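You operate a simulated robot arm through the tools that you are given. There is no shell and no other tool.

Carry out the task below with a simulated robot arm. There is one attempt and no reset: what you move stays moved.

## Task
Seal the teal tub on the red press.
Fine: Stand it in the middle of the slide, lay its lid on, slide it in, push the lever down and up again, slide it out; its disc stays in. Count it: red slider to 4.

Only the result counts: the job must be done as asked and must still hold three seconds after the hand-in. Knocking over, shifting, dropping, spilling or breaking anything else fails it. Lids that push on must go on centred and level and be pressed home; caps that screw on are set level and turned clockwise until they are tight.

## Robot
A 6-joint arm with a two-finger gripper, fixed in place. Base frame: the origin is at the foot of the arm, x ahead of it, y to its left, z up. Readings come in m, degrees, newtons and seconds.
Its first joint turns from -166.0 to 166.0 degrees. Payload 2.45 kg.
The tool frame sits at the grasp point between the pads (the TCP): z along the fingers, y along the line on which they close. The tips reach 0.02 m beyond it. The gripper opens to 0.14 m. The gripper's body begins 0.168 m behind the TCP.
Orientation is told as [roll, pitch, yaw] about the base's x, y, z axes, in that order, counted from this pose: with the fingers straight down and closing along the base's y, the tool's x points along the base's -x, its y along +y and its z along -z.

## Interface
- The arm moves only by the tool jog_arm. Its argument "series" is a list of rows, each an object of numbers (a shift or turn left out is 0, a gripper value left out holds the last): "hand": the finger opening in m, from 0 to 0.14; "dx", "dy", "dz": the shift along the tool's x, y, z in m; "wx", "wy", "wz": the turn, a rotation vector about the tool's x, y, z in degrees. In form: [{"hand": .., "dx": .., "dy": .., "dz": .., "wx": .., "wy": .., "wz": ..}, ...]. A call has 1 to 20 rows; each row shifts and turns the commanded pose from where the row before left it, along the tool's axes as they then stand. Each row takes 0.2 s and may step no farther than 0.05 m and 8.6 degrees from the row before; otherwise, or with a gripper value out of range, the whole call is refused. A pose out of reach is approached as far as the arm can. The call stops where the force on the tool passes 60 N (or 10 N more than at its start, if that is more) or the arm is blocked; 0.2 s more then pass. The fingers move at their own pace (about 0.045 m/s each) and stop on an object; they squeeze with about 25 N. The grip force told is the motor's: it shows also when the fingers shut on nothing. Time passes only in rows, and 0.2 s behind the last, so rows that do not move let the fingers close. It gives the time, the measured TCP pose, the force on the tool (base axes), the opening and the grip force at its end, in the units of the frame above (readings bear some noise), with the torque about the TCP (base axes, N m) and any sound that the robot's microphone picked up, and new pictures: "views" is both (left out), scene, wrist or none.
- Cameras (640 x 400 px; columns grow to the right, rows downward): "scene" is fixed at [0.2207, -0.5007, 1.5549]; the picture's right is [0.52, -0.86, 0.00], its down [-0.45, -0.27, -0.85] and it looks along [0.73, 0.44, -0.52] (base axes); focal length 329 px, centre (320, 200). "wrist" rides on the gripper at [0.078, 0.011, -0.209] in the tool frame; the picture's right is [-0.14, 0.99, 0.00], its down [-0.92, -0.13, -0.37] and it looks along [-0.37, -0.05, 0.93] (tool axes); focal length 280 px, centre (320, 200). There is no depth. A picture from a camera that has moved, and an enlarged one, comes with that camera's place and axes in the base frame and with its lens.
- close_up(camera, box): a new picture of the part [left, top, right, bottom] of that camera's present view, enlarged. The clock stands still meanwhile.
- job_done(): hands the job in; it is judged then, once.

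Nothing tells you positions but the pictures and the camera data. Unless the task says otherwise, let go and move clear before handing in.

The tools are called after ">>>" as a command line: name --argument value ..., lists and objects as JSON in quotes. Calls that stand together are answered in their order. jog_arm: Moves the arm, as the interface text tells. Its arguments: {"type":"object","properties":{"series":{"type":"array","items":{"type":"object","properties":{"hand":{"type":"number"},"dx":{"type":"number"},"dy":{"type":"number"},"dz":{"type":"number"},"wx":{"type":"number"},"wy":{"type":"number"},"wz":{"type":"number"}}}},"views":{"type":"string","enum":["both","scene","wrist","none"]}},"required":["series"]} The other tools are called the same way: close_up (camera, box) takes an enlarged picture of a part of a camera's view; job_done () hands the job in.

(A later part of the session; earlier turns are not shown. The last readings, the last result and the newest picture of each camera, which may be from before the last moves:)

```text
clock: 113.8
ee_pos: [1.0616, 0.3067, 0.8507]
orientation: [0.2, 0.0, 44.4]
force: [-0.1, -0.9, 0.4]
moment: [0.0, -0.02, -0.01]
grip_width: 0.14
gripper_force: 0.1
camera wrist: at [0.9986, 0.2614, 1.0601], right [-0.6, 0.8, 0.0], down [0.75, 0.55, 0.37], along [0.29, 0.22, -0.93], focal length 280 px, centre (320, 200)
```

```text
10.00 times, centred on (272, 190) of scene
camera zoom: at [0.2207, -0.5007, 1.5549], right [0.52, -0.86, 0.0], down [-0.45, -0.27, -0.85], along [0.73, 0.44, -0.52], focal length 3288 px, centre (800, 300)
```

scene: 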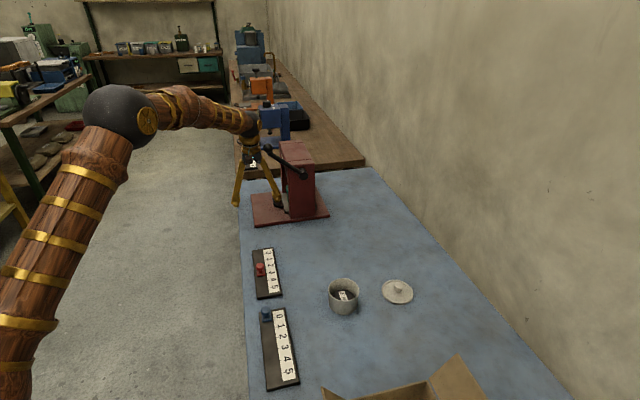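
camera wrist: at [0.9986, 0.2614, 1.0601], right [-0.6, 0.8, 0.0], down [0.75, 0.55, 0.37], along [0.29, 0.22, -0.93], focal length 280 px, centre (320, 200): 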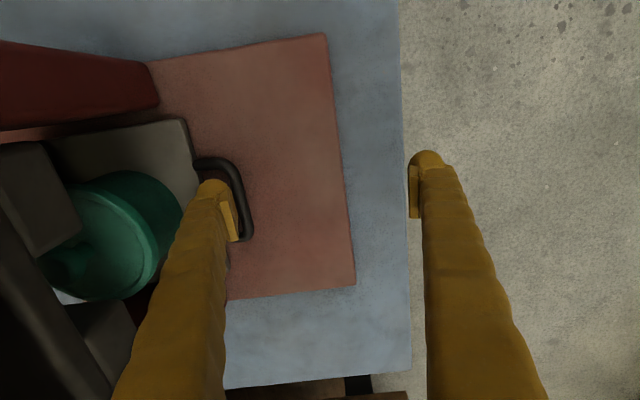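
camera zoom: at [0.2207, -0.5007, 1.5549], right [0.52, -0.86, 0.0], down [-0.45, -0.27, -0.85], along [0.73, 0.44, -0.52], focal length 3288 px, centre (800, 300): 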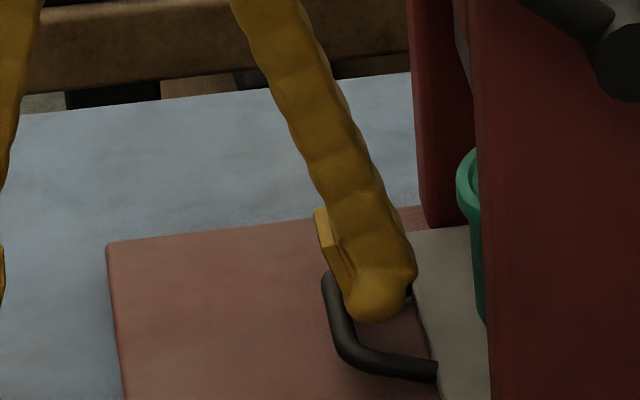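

The finger is hooked right behind the bar. I'll pull the slide out gently.

>>> jog_arm --series '[{"dy": 0.003}, {"dy": 0.004}, {"dy": 0.005}, {"dy": 0.006}, {"dy": 0.007}, {"dy": 0.007}, {"dy": 0.007}, {"dy": 0.007}, {"dy": 0.006}, {"dy": 0.004}, {}]'

>>> close_up --camera "scene" --box '[220, 165, 332, 235]'

```text
clock: 116.2
ee_pos: [1.0207, 0.3471, 0.8517]
orientation: [0.1, 0.0, 44.3]
force: [-0.1, -0.4, 3.8]
moment: [-0.24, -0.21, -0.07]
grip_width: 0.1399
gripper_force: 0.1
camera wrist: at [0.9591, 0.301, 1.0605], right [-0.59, 0.8, 0.0], down [0.75, 0.55, 0.37], along [0.29, 0.22, -0.93], focal length 280 px, centre (320, 200)
```

scene: 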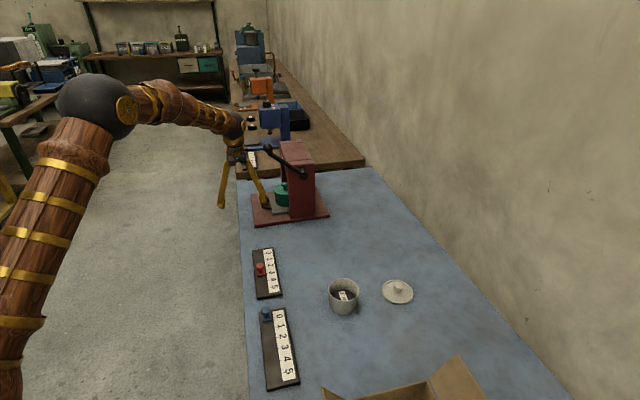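
wrist: 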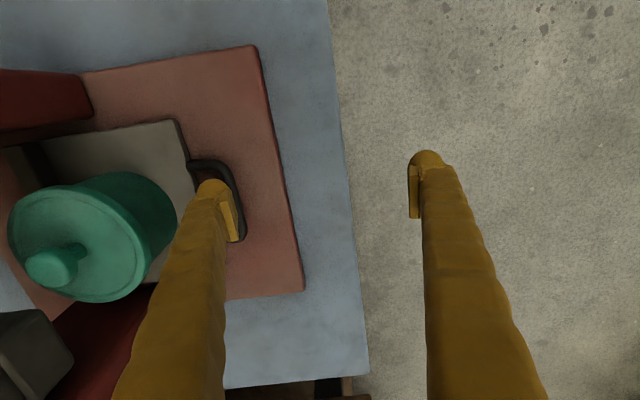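

```text
5.71 times, centred on (276, 200) of scene
camera zoom: at [0.2207, -0.5007, 1.5549], right [0.52, -0.86, 0.0], down [-0.45, -0.27, -0.85], along [0.73, 0.44, -0.52], focal length 1879 px, centre (571, 200)
```

zoom: 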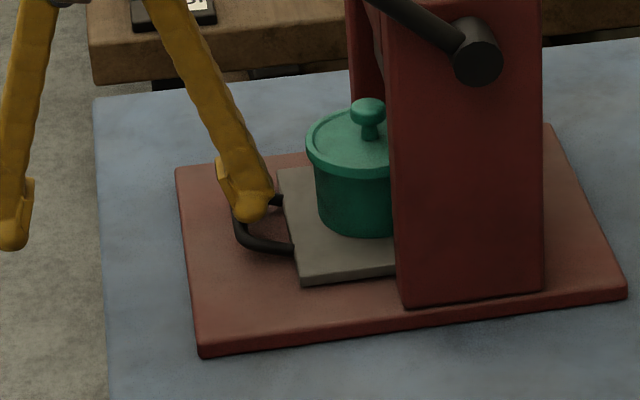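

Pulling works and the sealed tub rides along. I'll continue to the outer end.

>>> jog_arm --series '[{"dy": 0.003}, {"dy": 0.005}, {"dy": 0.007}, {"dy": 0.008}, {"dy": 0.008}, {"dy": 0.008}, {"dy": 0.008}, {"dy": 0.008}, {"dy": 0.008}, {"dy": 0.007}, {"dy": 0.005}, {"dy": 0.004}, {}]'

>>> close_up --camera "scene" --box '[220, 165, 332, 235]'

```text
clock: 119.0
ee_pos: [0.966, 0.4038, 0.8509]
orientation: [0.3, 0.0, 44.3]
force: [-0.1, 0.4, -0.5]
moment: [0.03, 0.01, 0.0]
grip_width: 0.14
gripper_force: 0.1
camera wrist: at [0.9043, 0.3574, 1.0606], right [-0.59, 0.8, 0.0], down [0.75, 0.55, 0.37], along [0.29, 0.22, -0.93], focal length 280 px, centre (320, 200)
```

scene: 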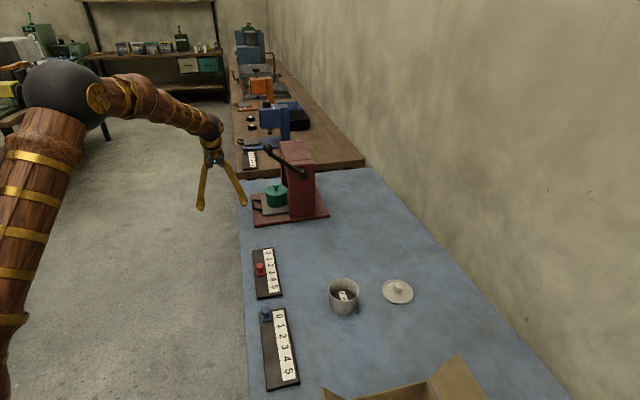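
wrist: 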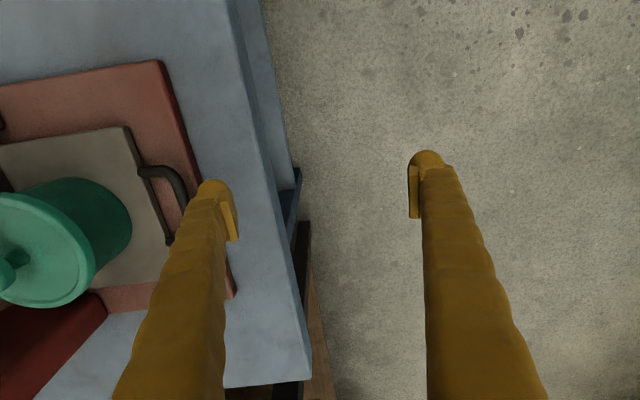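

```text
5.71 times, centred on (276, 200) of scene
camera zoom: at [0.2207, -0.5007, 1.5549], right [0.52, -0.86, 0.0], down [-0.45, -0.27, -0.85], along [0.73, 0.44, -0.52], focal length 1879 px, centre (571, 200)
```

zoom: 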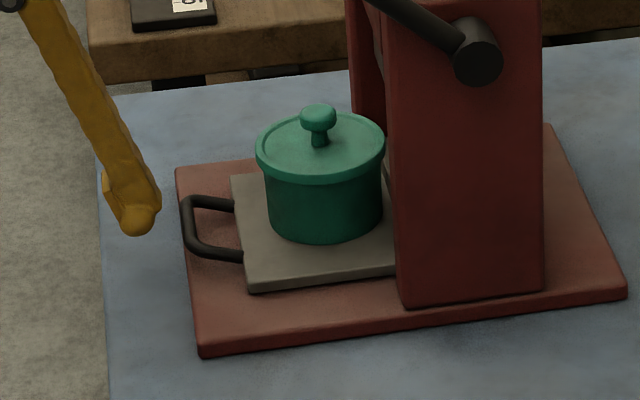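

The finger slipped off the bar with about 0.068 m of travel left; the tub is unaffected. The press body is now far enough away for a proper two-finger grip, so I'll rise, narrow the hand, and hover over the bar.

>>> jog_arm --series '[{"dz": -0.04}, {"dz": -0.045, "hand": 0.036}, {}, {}, {"dy": -0.036}, {"dy": -0.036}, {"dy": -0.036}, {"dy": -0.0157}, {}]'

>>> close_up --camera "wrist" --box '[220, 110, 420, 235]'

>>> close_up --camera "scene" --box '[220, 160, 316, 220]'

```text
clock: 121.0
ee_pos: [1.0544, 0.3159, 0.9361]
orientation: [0.2, -0.1, 44.4]
force: [0.3, -0.4, 0.5]
moment: [0.01, 0.03, 0.0]
grip_width: 0.0362
gripper_force: 0.0
camera wrist: at [0.9916, 0.2692, 1.1459], right [-0.6, 0.8, 0.0], down [0.75, 0.55, 0.37], along [0.29, 0.22, -0.93], focal length 280 px, centre (320, 200)
```

scene: 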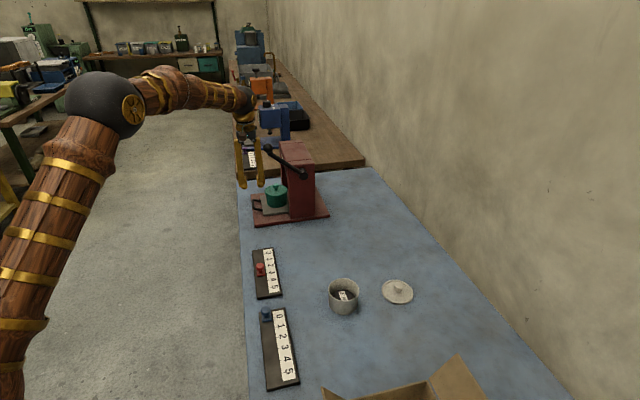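
wrist: 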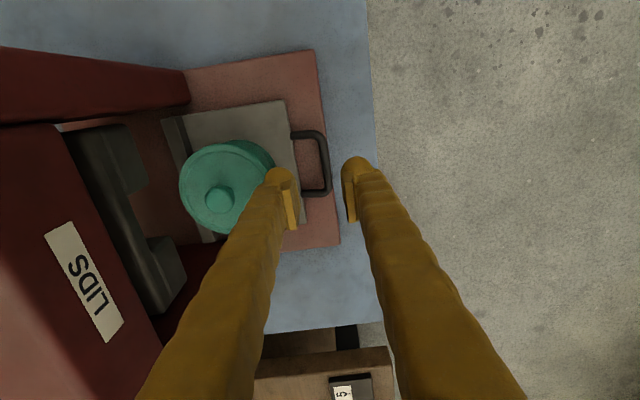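

```text
3.20 times, centred on (320, 172) of wrist
camera zoom: at [0.9916, 0.2692, 1.1459], right [-0.6, 0.8, 0.0], down [0.75, 0.55, 0.37], along [0.29, 0.22, -0.93], focal length 897 px, centre (320, 288)
```

zoom: 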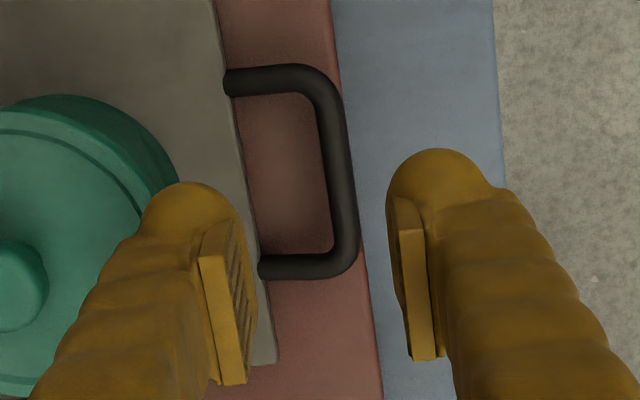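

```text
6.67 times, centred on (268, 190) of scene
camera zoom: at [0.2207, -0.5007, 1.5549], right [0.52, -0.86, 0.0], down [-0.45, -0.27, -0.85], along [0.73, 0.44, -0.52], focal length 2192 px, centre (667, 267)
```

zoom: 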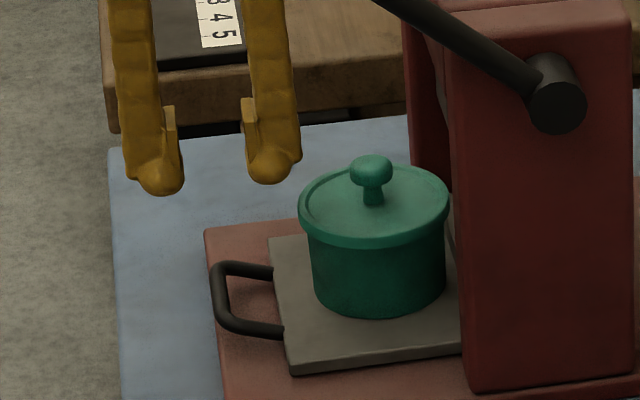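

The bar is at in-coordinate about 0.030. To keep the inner finger clear of the lid I'll narrow the opening to 0.024 m and shift 7 mm outward before lowering, checking partway.

>>> jog_arm --series '[{"dy": 0.007, "hand": 0.024}, {}, {"dz": 0.025}, {"dz": 0.02}, {}]'

>>> close_up --camera "wrist" --box '[220, 110, 420, 235]'

>>> close_up --camera "scene" --box '[230, 165, 294, 205]'

```text
clock: 122.2
ee_pos: [1.0487, 0.3202, 0.8915]
orientation: [0.1, 0.0, 44.3]
force: [-0.9, 0.1, 0.2]
moment: [0.01, -0.04, -0.01]
grip_width: 0.0238
gripper_force: 0.1
camera wrist: at [0.9856, 0.2744, 1.1006], right [-0.6, 0.8, 0.0], down [0.75, 0.55, 0.37], along [0.29, 0.22, -0.93], focal length 280 px, centre (320, 200)
```

scene: 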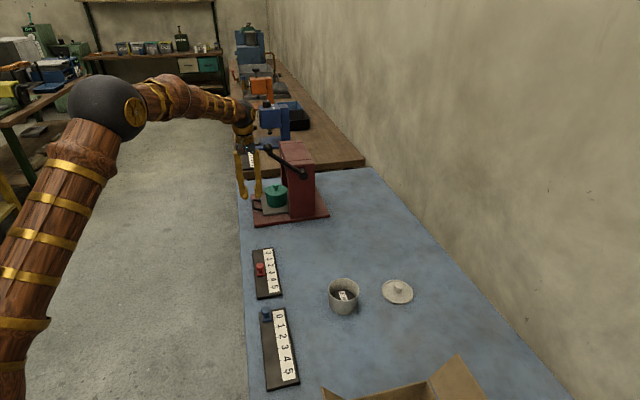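
wrist: 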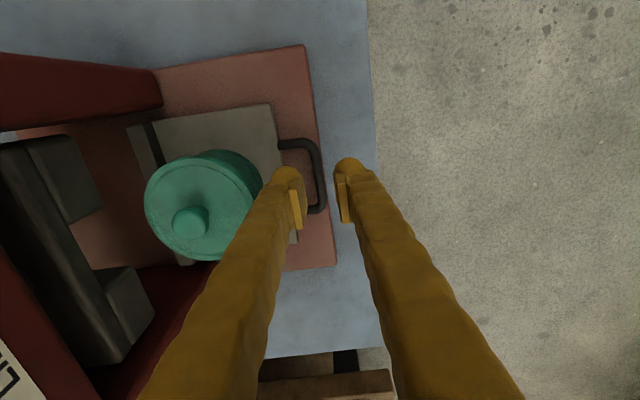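

```text
3.20 times, centred on (320, 172) of wrist
camera zoom: at [0.9856, 0.2744, 1.1006], right [-0.6, 0.8, 0.0], down [0.75, 0.55, 0.37], along [0.29, 0.22, -0.93], focal length 897 px, centre (320, 288)
```

zoom: 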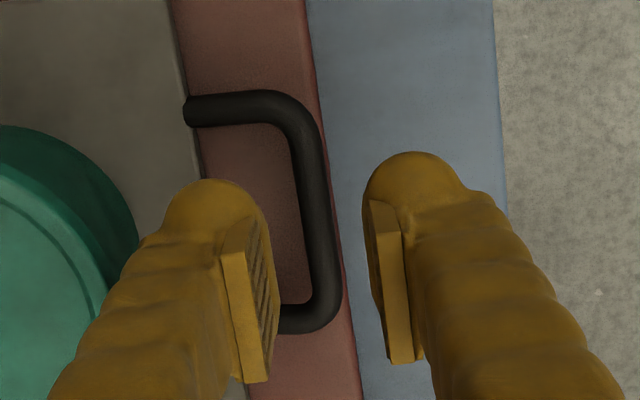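

```text
10.00 times, centred on (262, 185) of scene
camera zoom: at [0.2207, -0.5007, 1.5549], right [0.52, -0.86, 0.0], down [-0.45, -0.27, -0.85], along [0.73, 0.44, -0.52], focal length 3288 px, centre (900, 350)
```

zoom: 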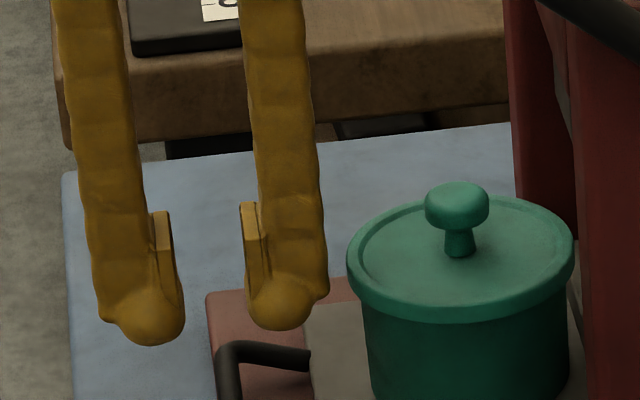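

Clearance to the lid is about 7 mm and the bar is centred. I'll lower and close on the bar.

>>> jog_arm --series '[{"dz": 0.022}, {"dz": 0.0205}, {}, {"hand": 0.0}, {}, {}, {}]'

>>> close_up --camera "scene" --box '[230, 175, 294, 215]'

>>> close_up --camera "wrist" --box '[220, 110, 420, 235]'

```text
clock: 123.8
ee_pos: [1.0485, 0.3201, 0.848]
orientation: [0.2, -0.1, 44.4]
force: [1.1, 0.4, -3.8]
moment: [-0.01, -0.01, 0.79]
grip_width: 0.0084
gripper_force: 36.1
camera wrist: at [0.986, 0.2738, 1.0578], right [-0.6, 0.8, 0.0], down [0.75, 0.55, 0.37], along [0.29, 0.22, -0.93], focal length 280 px, centre (320, 200)
```

scene: 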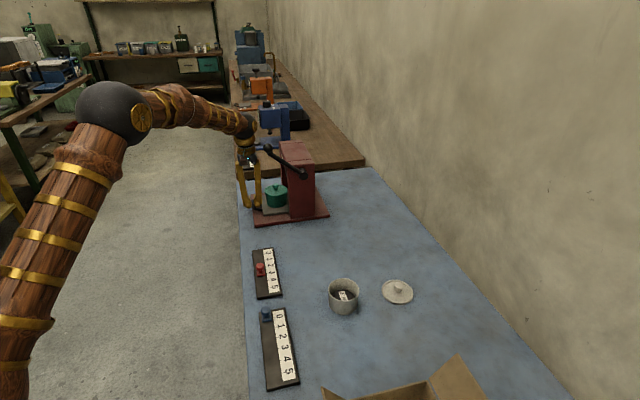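
wrist: 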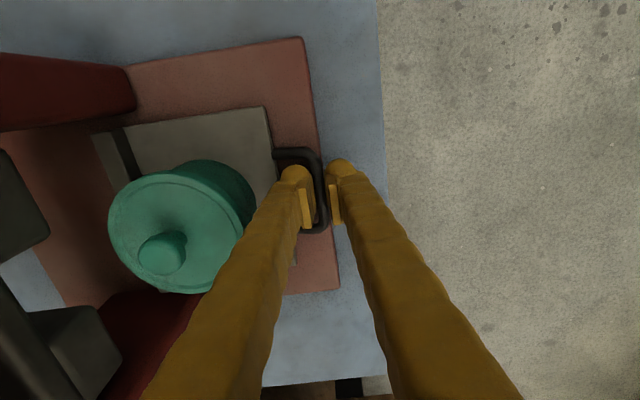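

```text
10.00 times, centred on (262, 195) of scene
camera zoom: at [0.2207, -0.5007, 1.5549], right [0.52, -0.86, 0.0], down [-0.45, -0.27, -0.85], along [0.73, 0.44, -0.52], focal length 3288 px, centre (900, 250)
```

zoom: 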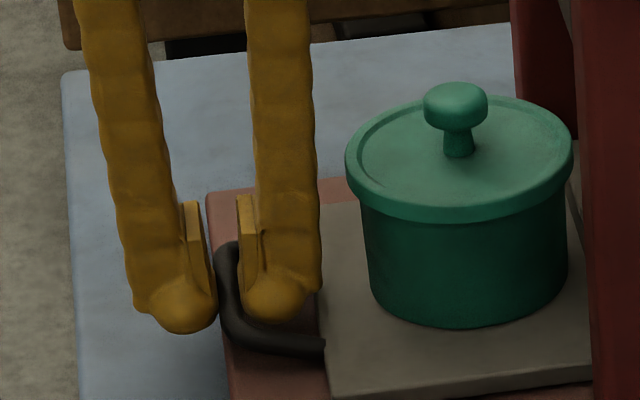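

```text
3.20 times, centred on (320, 172) of wrist
camera zoom: at [0.986, 0.2738, 1.0578], right [-0.6, 0.8, 0.0], down [0.75, 0.55, 0.37], along [0.29, 0.22, -0.93], focal length 897 px, centre (320, 288)
```

zoom: 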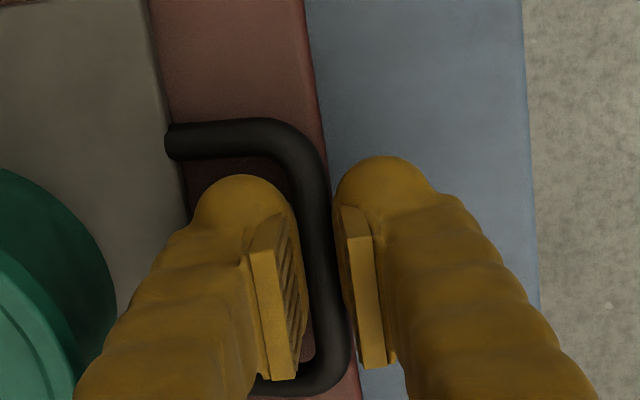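

The bar is firmly gripped. I'll pull the slide the rest of the way out.

>>> jog_arm --series '[{"dy": 0.003}, {"dy": 0.005}, {"dy": 0.007}, {"dy": 0.007}, {"dy": 0.007}, {"dy": 0.007}, {"dy": 0.007}, {"dy": 0.005}, {"dy": 0.004}, {}]'

>>> close_up --camera "scene" --box '[220, 165, 332, 235]'

```text
clock: 126.0
ee_pos: [1.0116, 0.3574, 0.8502]
orientation: [0.1, 0.0, 44.4]
force: [-13.0, -15.1, 16.8]
moment: [-0.27, 0.27, 0.78]
grip_width: 0.0077
gripper_force: 35.7
camera wrist: at [0.9491, 0.3117, 1.0592], right [-0.59, 0.8, 0.0], down [0.75, 0.55, 0.37], along [0.29, 0.22, -0.93], focal length 280 px, centre (320, 200)
```

scene: 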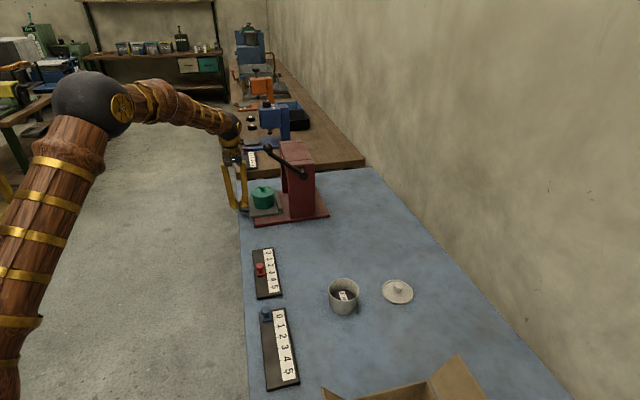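
wrist: 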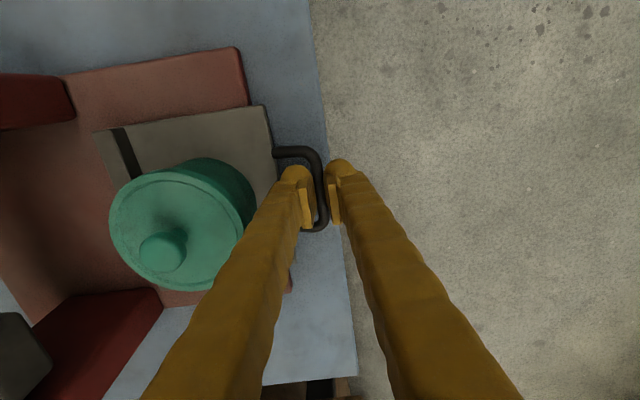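

```text
5.71 times, centred on (276, 200) of scene
camera zoom: at [0.2207, -0.5007, 1.5549], right [0.52, -0.86, 0.0], down [-0.45, -0.27, -0.85], along [0.73, 0.44, -0.52], focal length 1879 px, centre (571, 200)
```

zoom: 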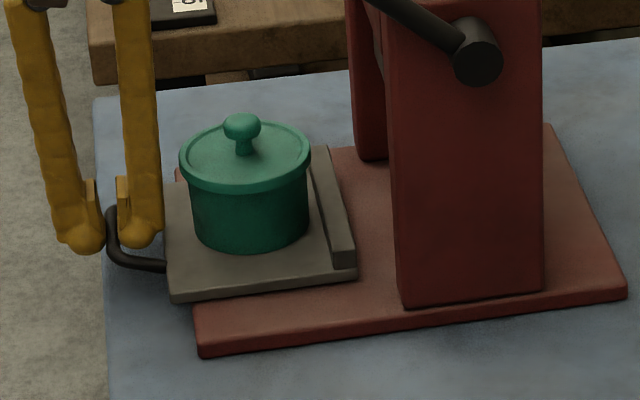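

About 14 mm of travel remains, and there is a small sideways and vertical load. I'll relieve it slightly and pull the last bit until the stop.

>>> jog_arm --series '[{"dx": 0.0015, "dz": -0.001}, {"dy": 0.003, "dx": 0.0002}, {"dy": 0.003, "dx": 0.0002}, {}]' --views "none"

>>> jog_arm --series '[{"dy": 0.003, "dx": 0.0001}, {"dy": 0.002}, {}]'

>>> close_up --camera "scene" --box '[220, 165, 332, 235]'

```text
clock: 127.0
ee_pos: [1.0064, 0.3616, 0.8511]
orientation: [0.1, -0.1, 44.4]
force: [13.6, 15.2, 14.3]
moment: [0.26, -0.16, 0.82]
grip_width: 0.0072
gripper_force: 35.9
```

```text
clock: 127.8
ee_pos: [1.004, 0.3655, 0.8514]
orientation: [0.0, -0.1, 44.4]
force: [16.8, 10.4, 23.2]
moment: [0.15, -0.22, 0.78]
grip_width: 0.0068
gripper_force: 34.9
camera wrist: at [0.9399, 0.3183, 1.0605], right [-0.6, 0.8, 0.0], down [0.75, 0.55, 0.37], along [0.3, 0.22, -0.93], focal length 280 px, centre (320, 200)
```

scene: 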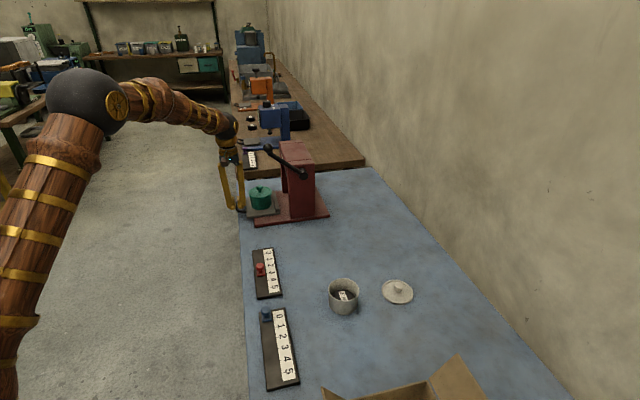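
wrist: 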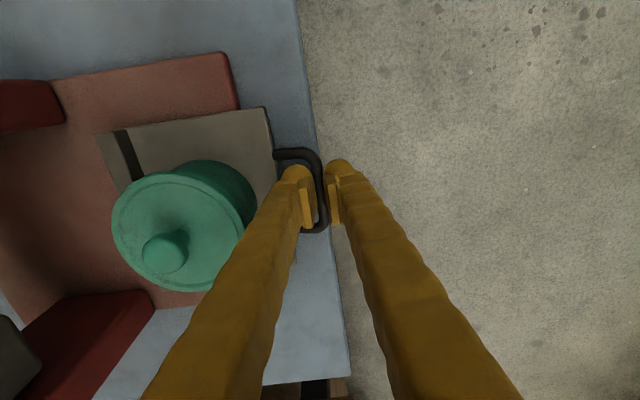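

```text
5.71 times, centred on (276, 200) of scene
camera zoom: at [0.2207, -0.5007, 1.5549], right [0.52, -0.86, 0.0], down [-0.45, -0.27, -0.85], along [0.73, 0.44, -0.52], focal length 1879 px, centre (571, 200)
```

zoom: 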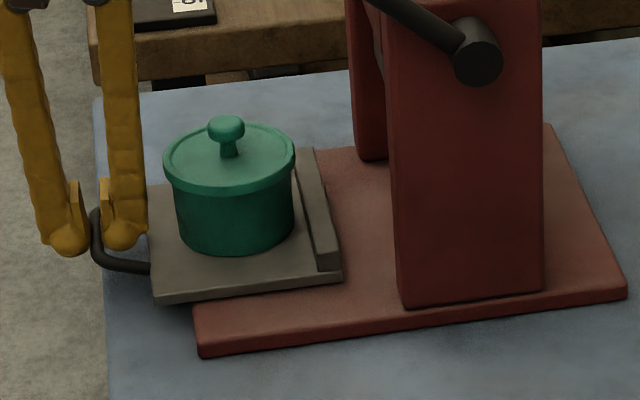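

The slide is back where it was at the start. I'll test for the outer stop with a tiny extra pull.

>>> jog_arm --series '[{"dx": -0.0007, "dy": 0.0015}, {"dy": 0.0015}, {}]'

>>> close_up --camera "scene" --box '[220, 165, 332, 235]'

```text
clock: 128.7
ee_pos: [1.002, 0.3644, 0.8513]
orientation: [0.0, -0.1, 44.4]
force: [45.8, -21.4, 32.7]
moment: [-0.42, -0.6, 0.89]
grip_width: 0.007
gripper_force: 35.6
camera wrist: at [0.939, 0.3187, 1.0604], right [-0.59, 0.8, 0.0], down [0.75, 0.55, 0.37], along [0.3, 0.22, -0.93], focal length 280 px, centre (320, 200)
```

scene: 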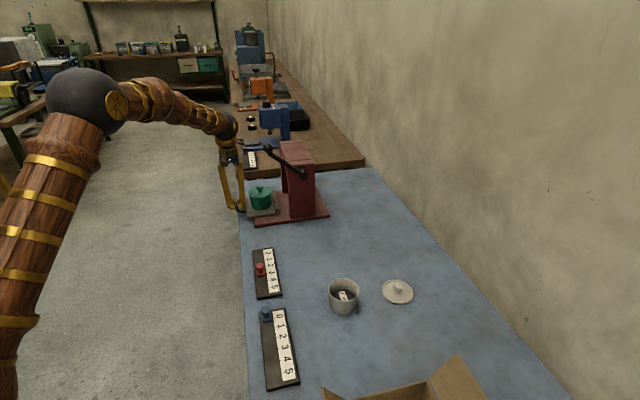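
wrist: 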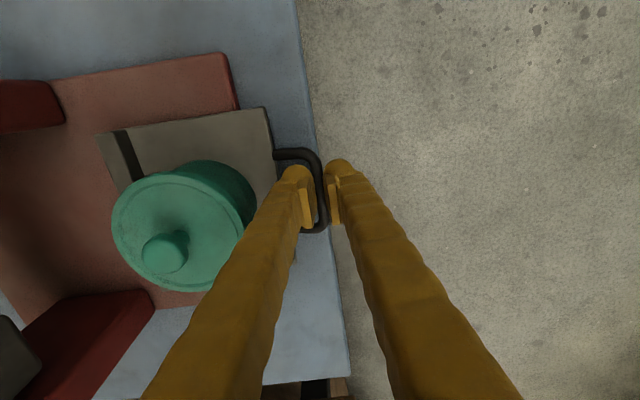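

```text
5.71 times, centred on (276, 200) of scene
camera zoom: at [0.2207, -0.5007, 1.5549], right [0.52, -0.86, 0.0], down [-0.45, -0.27, -0.85], along [0.73, 0.44, -0.52], focal length 1879 px, centre (571, 200)
```

zoom: 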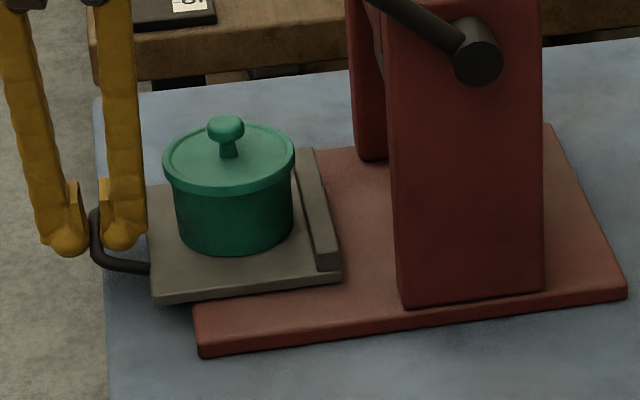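

47 N against the stop, so the slide is fully out. I'll relax the pull, open, and rise.

>>> jog_arm --series '[{"dy": -0.002}, {"dy": -0.0008, "hand": 0.026}, {}, {}, {"dz": -0.03}, {"dz": -0.045}, {"dz": -0.045}, {"dz": -0.045}, {}]'

>>> close_up --camera "scene" --box '[220, 165, 332, 235]'

>>> close_up --camera "wrist" --box '[160, 100, 360, 225]'

```text
clock: 130.7
ee_pos: [1.004, 0.3639, 1.0161]
orientation: [0.2, 0.0, 44.4]
force: [-0.8, 0.5, -0.6]
moment: [0.0, 0.0, -0.04]
grip_width: 0.0258
gripper_force: 0.0
camera wrist: at [0.9405, 0.3176, 1.2258], right [-0.59, 0.8, 0.0], down [0.75, 0.55, 0.37], along [0.29, 0.22, -0.93], focal length 280 px, centre (320, 200)
```

scene: 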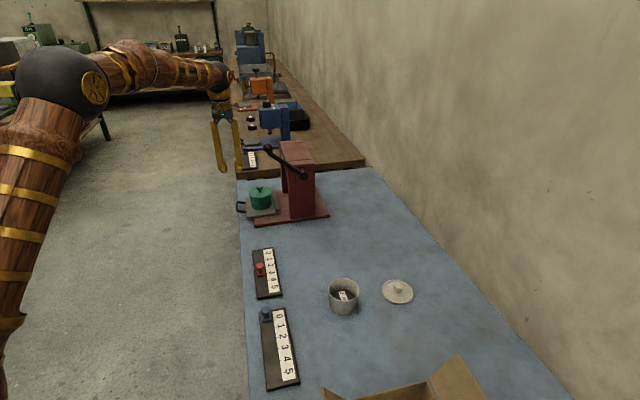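
wrist: 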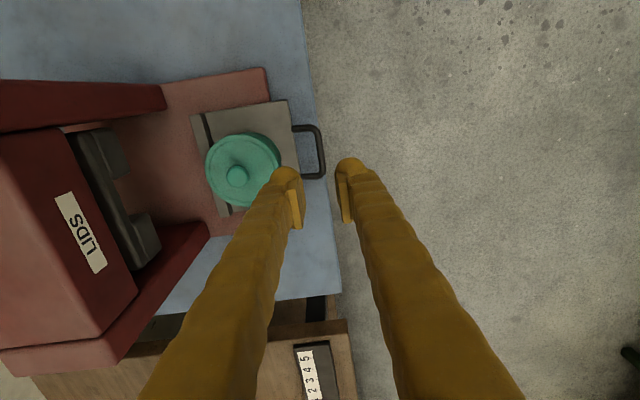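

```text
5.71 times, centred on (276, 200) of scene
camera zoom: at [0.2207, -0.5007, 1.5549], right [0.52, -0.86, 0.0], down [-0.45, -0.27, -0.85], along [0.73, 0.44, -0.52], focal length 1879 px, centre (571, 200)
```

zoom: 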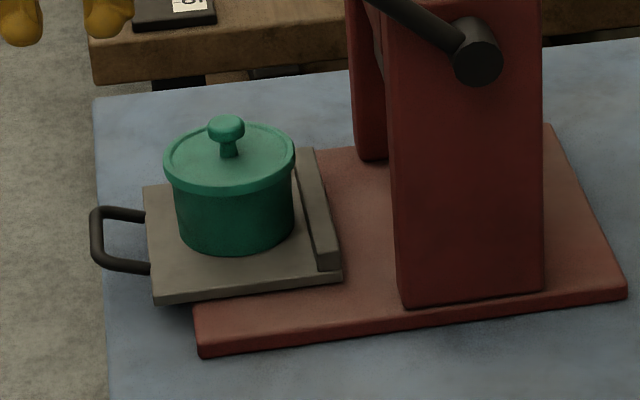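

```text
3.20 times, centred on (260, 162) of wrist
camera zoom: at [0.9405, 0.3176, 1.2258], right [-0.59, 0.8, 0.0], down [0.75, 0.55, 0.37], along [0.29, 0.22, -0.93], focal length 897 px, centre (512, 320)
```

zoom: 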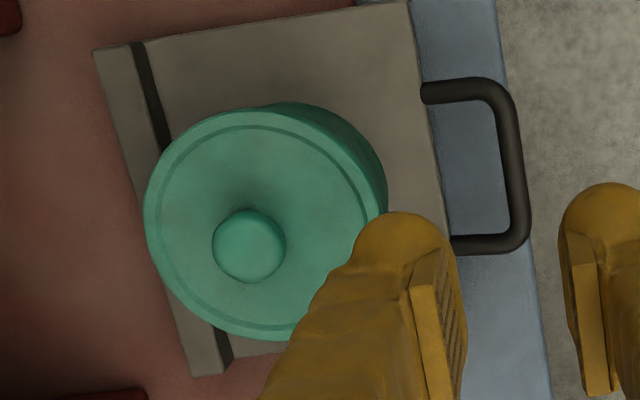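

The sealed tub is on the slide, fully out. Now the counter: I'll turn the gripper back and travel over to the red slider, hovering above it with the fingers open along its track.

>>> jog_arm --series '[{"wz": 8.2}, {"wz": 8.2}, {"wz": 8.2}, {"wz": 8.2}, {"wz": 8.2}, {"wz": 8.2}, {"wz": 8.2}, {"wz": 8.2}, {"wz": 8.2}, {"wz": 8.2}, {"wz": 8.1}, {}]' --views "none"

>>> jog_arm --series '[{"dy": -0.0426, "hand": 0.06}, {"dy": -0.0426}, {"dy": -0.0426}, {"dy": -0.0426}, {"dy": -0.0426}, {"dy": -0.0426}, {"dy": -0.0426}, {"dy": -0.0426}, {"dy": -0.0422}, {"dx": -0.0315}, {"dx": -0.0315}, {"dz": 0.03}, {"dz": 0.03}, {}]'

>>> close_up --camera "wrist" --box '[200, 80, 440, 230]'

```text
clock: 133.2
ee_pos: [1.0026, 0.3645, 1.0151]
orientation: [0.1, 0.3, -45.8]
force: [0.4, 0.3, 0.8]
moment: [0.0, -0.01, -0.02]
grip_width: 0.0261
gripper_force: 0.0
```

```text
clock: 136.2
ee_pos: [0.7727, 0.0529, 0.9553]
orientation: [0.0, 0.2, -45.6]
force: [0.0, 0.6, -0.1]
moment: [0.02, -0.01, 0.02]
grip_width: 0.06
gripper_force: 0.0
camera wrist: at [0.7272, 0.1173, 1.1646], right [0.8, 0.59, 0.0], down [0.55, -0.75, 0.37], along [0.22, -0.29, -0.93], focal length 280 px, centre (320, 200)
```

scene: 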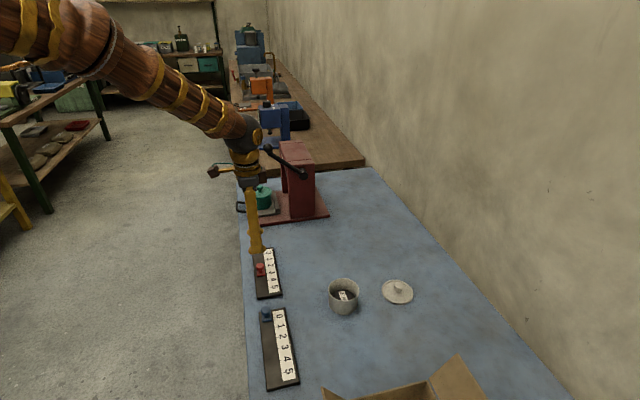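
wrist: 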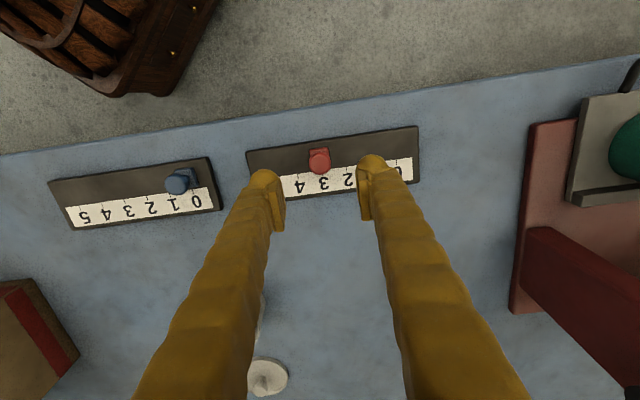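

```text
2.67 times, centred on (320, 155) of wrist
camera zoom: at [0.7272, 0.1173, 1.1646], right [0.8, 0.59, 0.0], down [0.55, -0.75, 0.37], along [0.22, -0.29, -0.93], focal length 748 px, centre (320, 320)
```

zoom: 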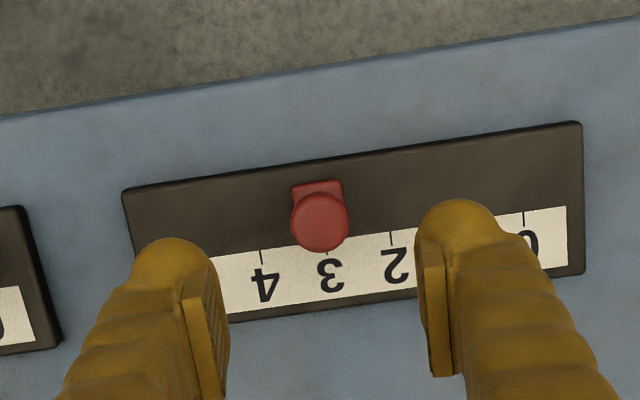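

The hand is centred above the red knob. I'll descend and grip it.

>>> jog_arm --series '[{"dz": 0.04}, {"dz": 0.04}, {"dz": 0.0246}, {}, {"hand": 0.01}, {}, {}, {}]'

>>> close_up --camera "wrist" --box '[220, 100, 420, 225]'

>>> close_up --camera "scene" --box '[230, 235, 310, 285]'

```text
clock: 138.1
ee_pos: [0.7731, 0.052, 0.8489]
orientation: [0.0, 0.2, -45.7]
force: [0.8, -1.2, -1.6]
moment: [-0.01, -0.05, 0.0]
grip_width: 0.0244
gripper_force: 40.4
camera wrist: at [0.7274, 0.1167, 1.0595], right [0.8, 0.59, 0.0], down [0.55, -0.75, 0.37], along [0.22, -0.29, -0.93], focal length 280 px, centre (320, 200)
```

scene: 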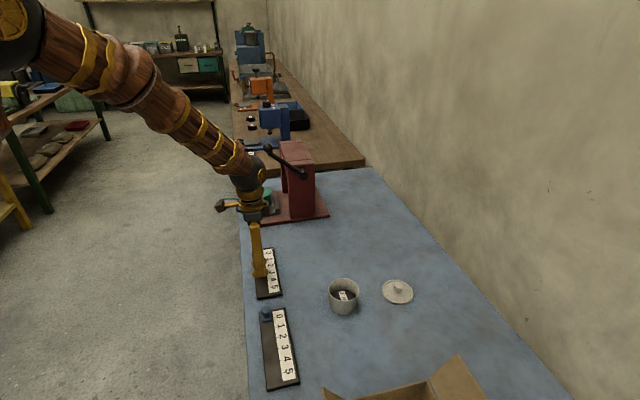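
wrist: 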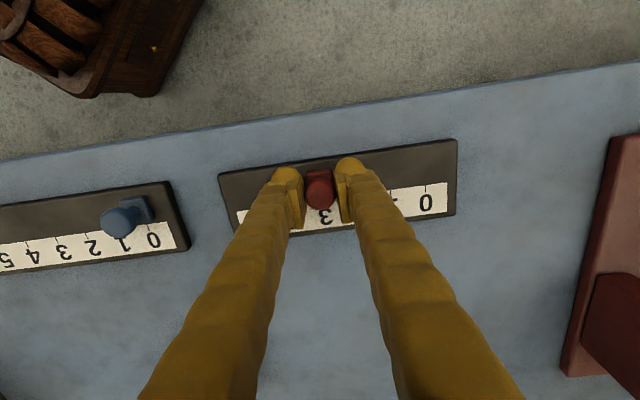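

```text
3.20 times, centred on (320, 162) of wrist
camera zoom: at [0.7274, 0.1167, 1.0595], right [0.8, 0.59, 0.0], down [0.55, -0.75, 0.37], along [0.22, -0.29, -0.93], focal length 897 px, centre (320, 320)
```

zoom: 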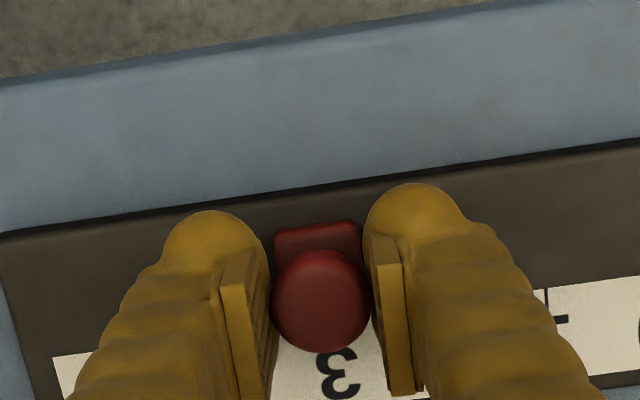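

```text
8.00 times, centred on (270, 260) of scene
camera zoom: at [0.2207, -0.5007, 1.5549], right [0.52, -0.86, 0.0], down [-0.45, -0.27, -0.85], along [0.73, 0.44, -0.52], focal length 2630 px, centre (720, -280)
```

zoom: 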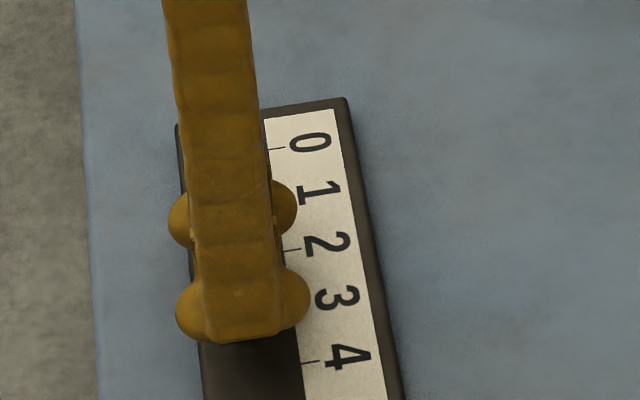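

The knob is gripped (0.0244 m). One tick is about 0.0318 m, so I'll slide it that far toward 4.

>>> jog_arm --series '[{"dy": -0.005, "dx": -0.0001}, {"dy": -0.008, "dx": -0.0001}, {"dy": -0.008, "dx": -0.0001}, {"dy": -0.007, "dx": -0.0001}, {"dy": -0.0038}, {}]'

>>> close_up --camera "wrist" --box '[220, 100, 420, 225]'

>>> close_up --camera "scene" --box '[230, 245, 310, 295]'

```text
clock: 139.4
ee_pos: [0.7506, 0.0299, 0.8487]
orientation: [-0.1, 0.1, -45.7]
force: [8.5, -8.8, -9.6]
moment: [-0.17, -0.22, -0.05]
grip_width: 0.024
gripper_force: 44.5
camera wrist: at [0.7044, 0.0938, 1.0595], right [0.8, 0.59, 0.0], down [0.55, -0.75, 0.37], along [0.22, -0.3, -0.93], focal length 280 px, centre (320, 200)
```

scene: 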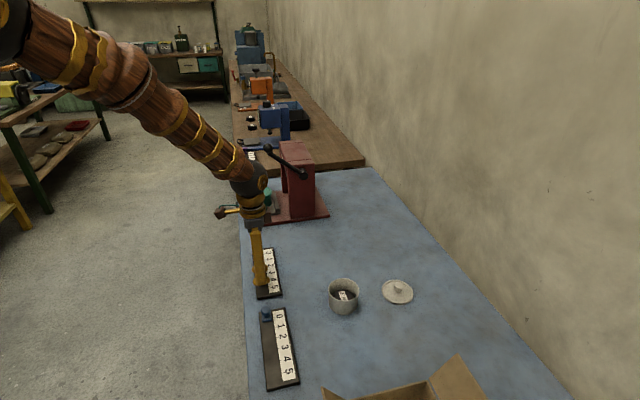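
wrist: 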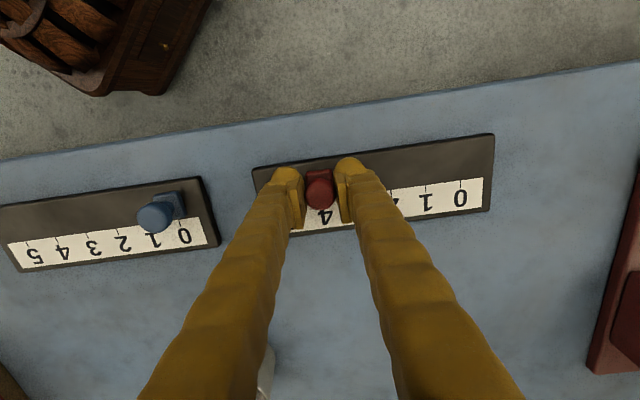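

```text
3.20 times, centred on (320, 162) of wrist
camera zoom: at [0.7044, 0.0938, 1.0595], right [0.8, 0.59, 0.0], down [0.55, -0.75, 0.37], along [0.22, -0.3, -0.93], focal length 897 px, centre (320, 320)
```

zoom: 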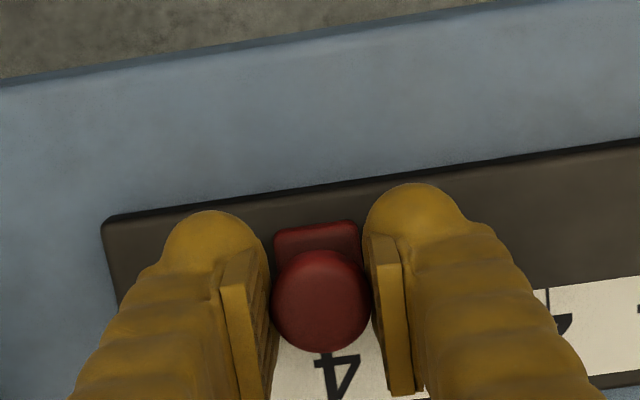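

```text
8.00 times, centred on (270, 270) of scene
camera zoom: at [0.2207, -0.5007, 1.5549], right [0.52, -0.86, 0.0], down [-0.45, -0.27, -0.85], along [0.73, 0.44, -0.52], focal length 2630 px, centre (720, -360)
```

zoom: 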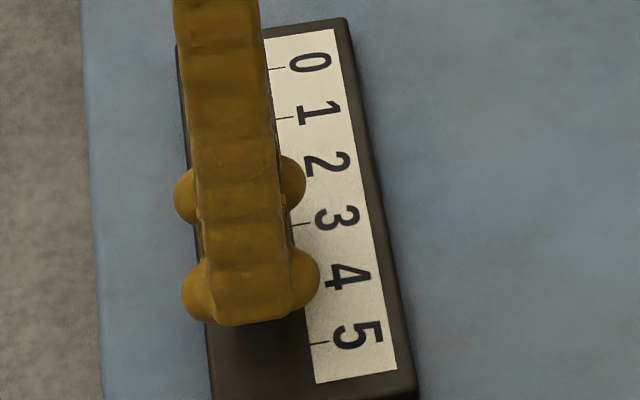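

The slider is at about 4. I'll release, rise, and check its alignment with the tick.

>>> jog_arm --series '[{"hand": 0.05}, {}, {}, {"dz": -0.03}, {"dz": -0.04}, {"dz": -0.035}, {}]'

>>> close_up --camera "wrist" --box '[240, 100, 400, 200]'

>>> close_up --camera "scene" --box '[240, 245, 304, 295]'

```text
clock: 141.1
ee_pos: [0.7499, 0.0286, 0.9563]
orientation: [-0.1, 0.2, -45.7]
force: [0.0, 0.1, 0.0]
moment: [-0.02, -0.01, 0.02]
grip_width: 0.0497
gripper_force: 0.0
camera wrist: at [0.7037, 0.093, 1.1657], right [0.8, 0.59, 0.0], down [0.55, -0.75, 0.37], along [0.22, -0.29, -0.93], focal length 280 px, centre (320, 200)
```

scene: 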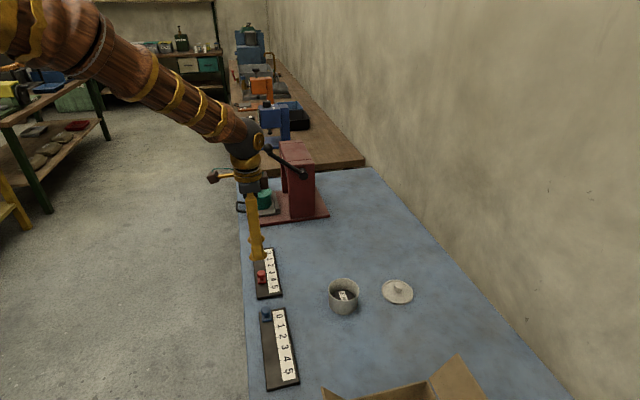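
wrist: 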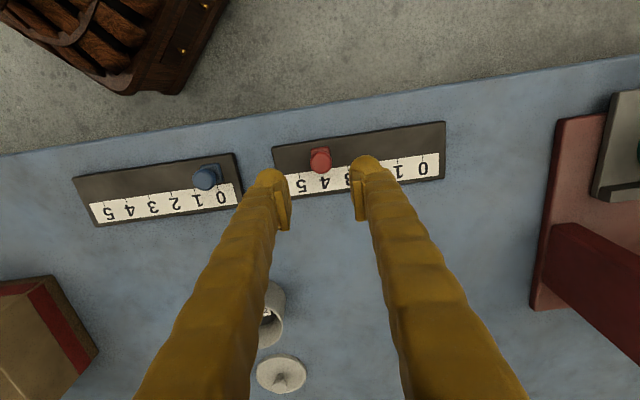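

```text
4.00 times, centred on (320, 150) of wrist
camera zoom: at [0.7037, 0.093, 1.1657], right [0.8, 0.59, 0.0], down [0.55, -0.75, 0.37], along [0.22, -0.29, -0.93], focal length 1122 px, centre (320, 400)
```

zoom: 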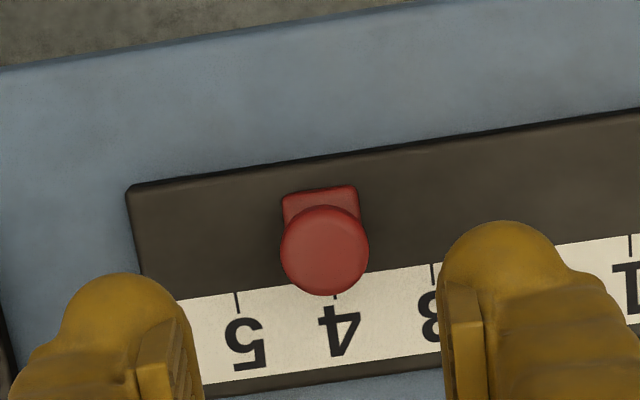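

```text
8.00 times, centred on (272, 270) of scene
camera zoom: at [0.2207, -0.5007, 1.5549], right [0.52, -0.86, 0.0], down [-0.45, -0.27, -0.85], along [0.73, 0.44, -0.52], focal length 2630 px, centre (704, -360)
```

zoom: 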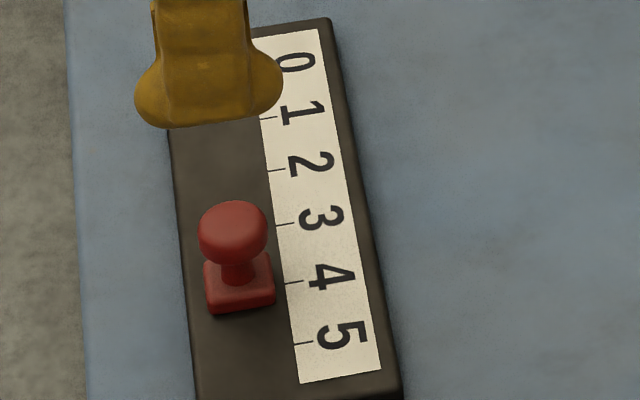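

>>> close_up --camera "scene" --box '[256, 265, 288, 285]'

>>> close_up --camera "wrist" --box '[290, 130, 354, 190]'

>>> close_up --camera "scene" --box '[230, 240, 406, 400]'

```text
16.00 times, centred on (272, 275) of scene
camera zoom: at [0.2207, -0.5007, 1.5549], right [0.52, -0.86, 0.0], down [-0.45, -0.27, -0.85], along [0.73, 0.44, -0.52], focal length 5261 px, centre (1088, -1000)
```

zoom: 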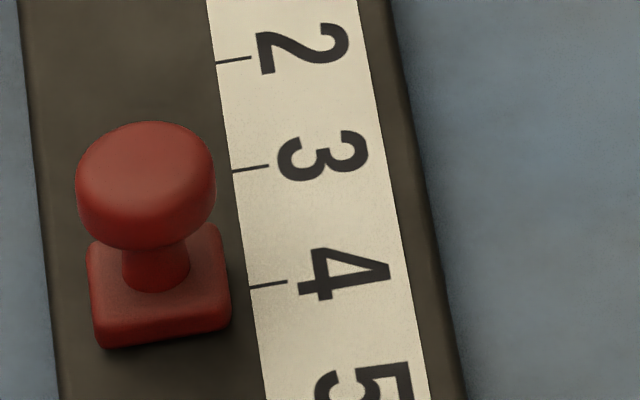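

```text
6.67 times, centred on (322, 160) of wrist
camera zoom: at [0.7037, 0.093, 1.1657], right [0.8, 0.59, 0.0], down [0.55, -0.75, 0.37], along [0.22, -0.29, -0.93], focal length 1869 px, centre (307, 467)
```

zoom: 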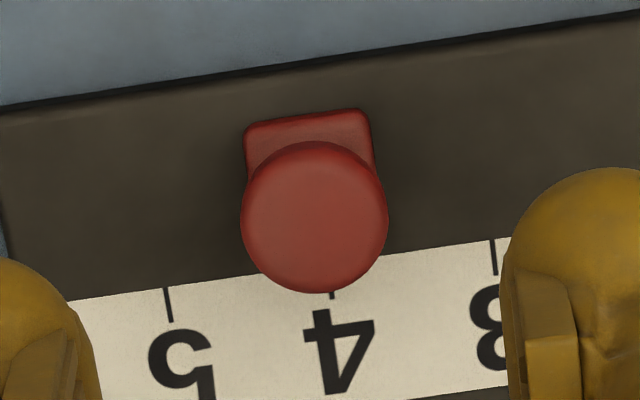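

```text
2.50 times, centred on (318, 320) of scene
camera zoom: at [0.2207, -0.5007, 1.5549], right [0.52, -0.86, 0.0], down [-0.45, -0.27, -0.85], along [0.73, 0.44, -0.52], focal length 822 px, centre (325, -100)
```

zoom: 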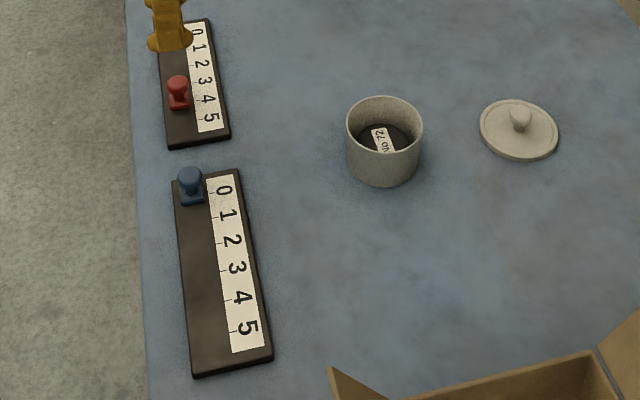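

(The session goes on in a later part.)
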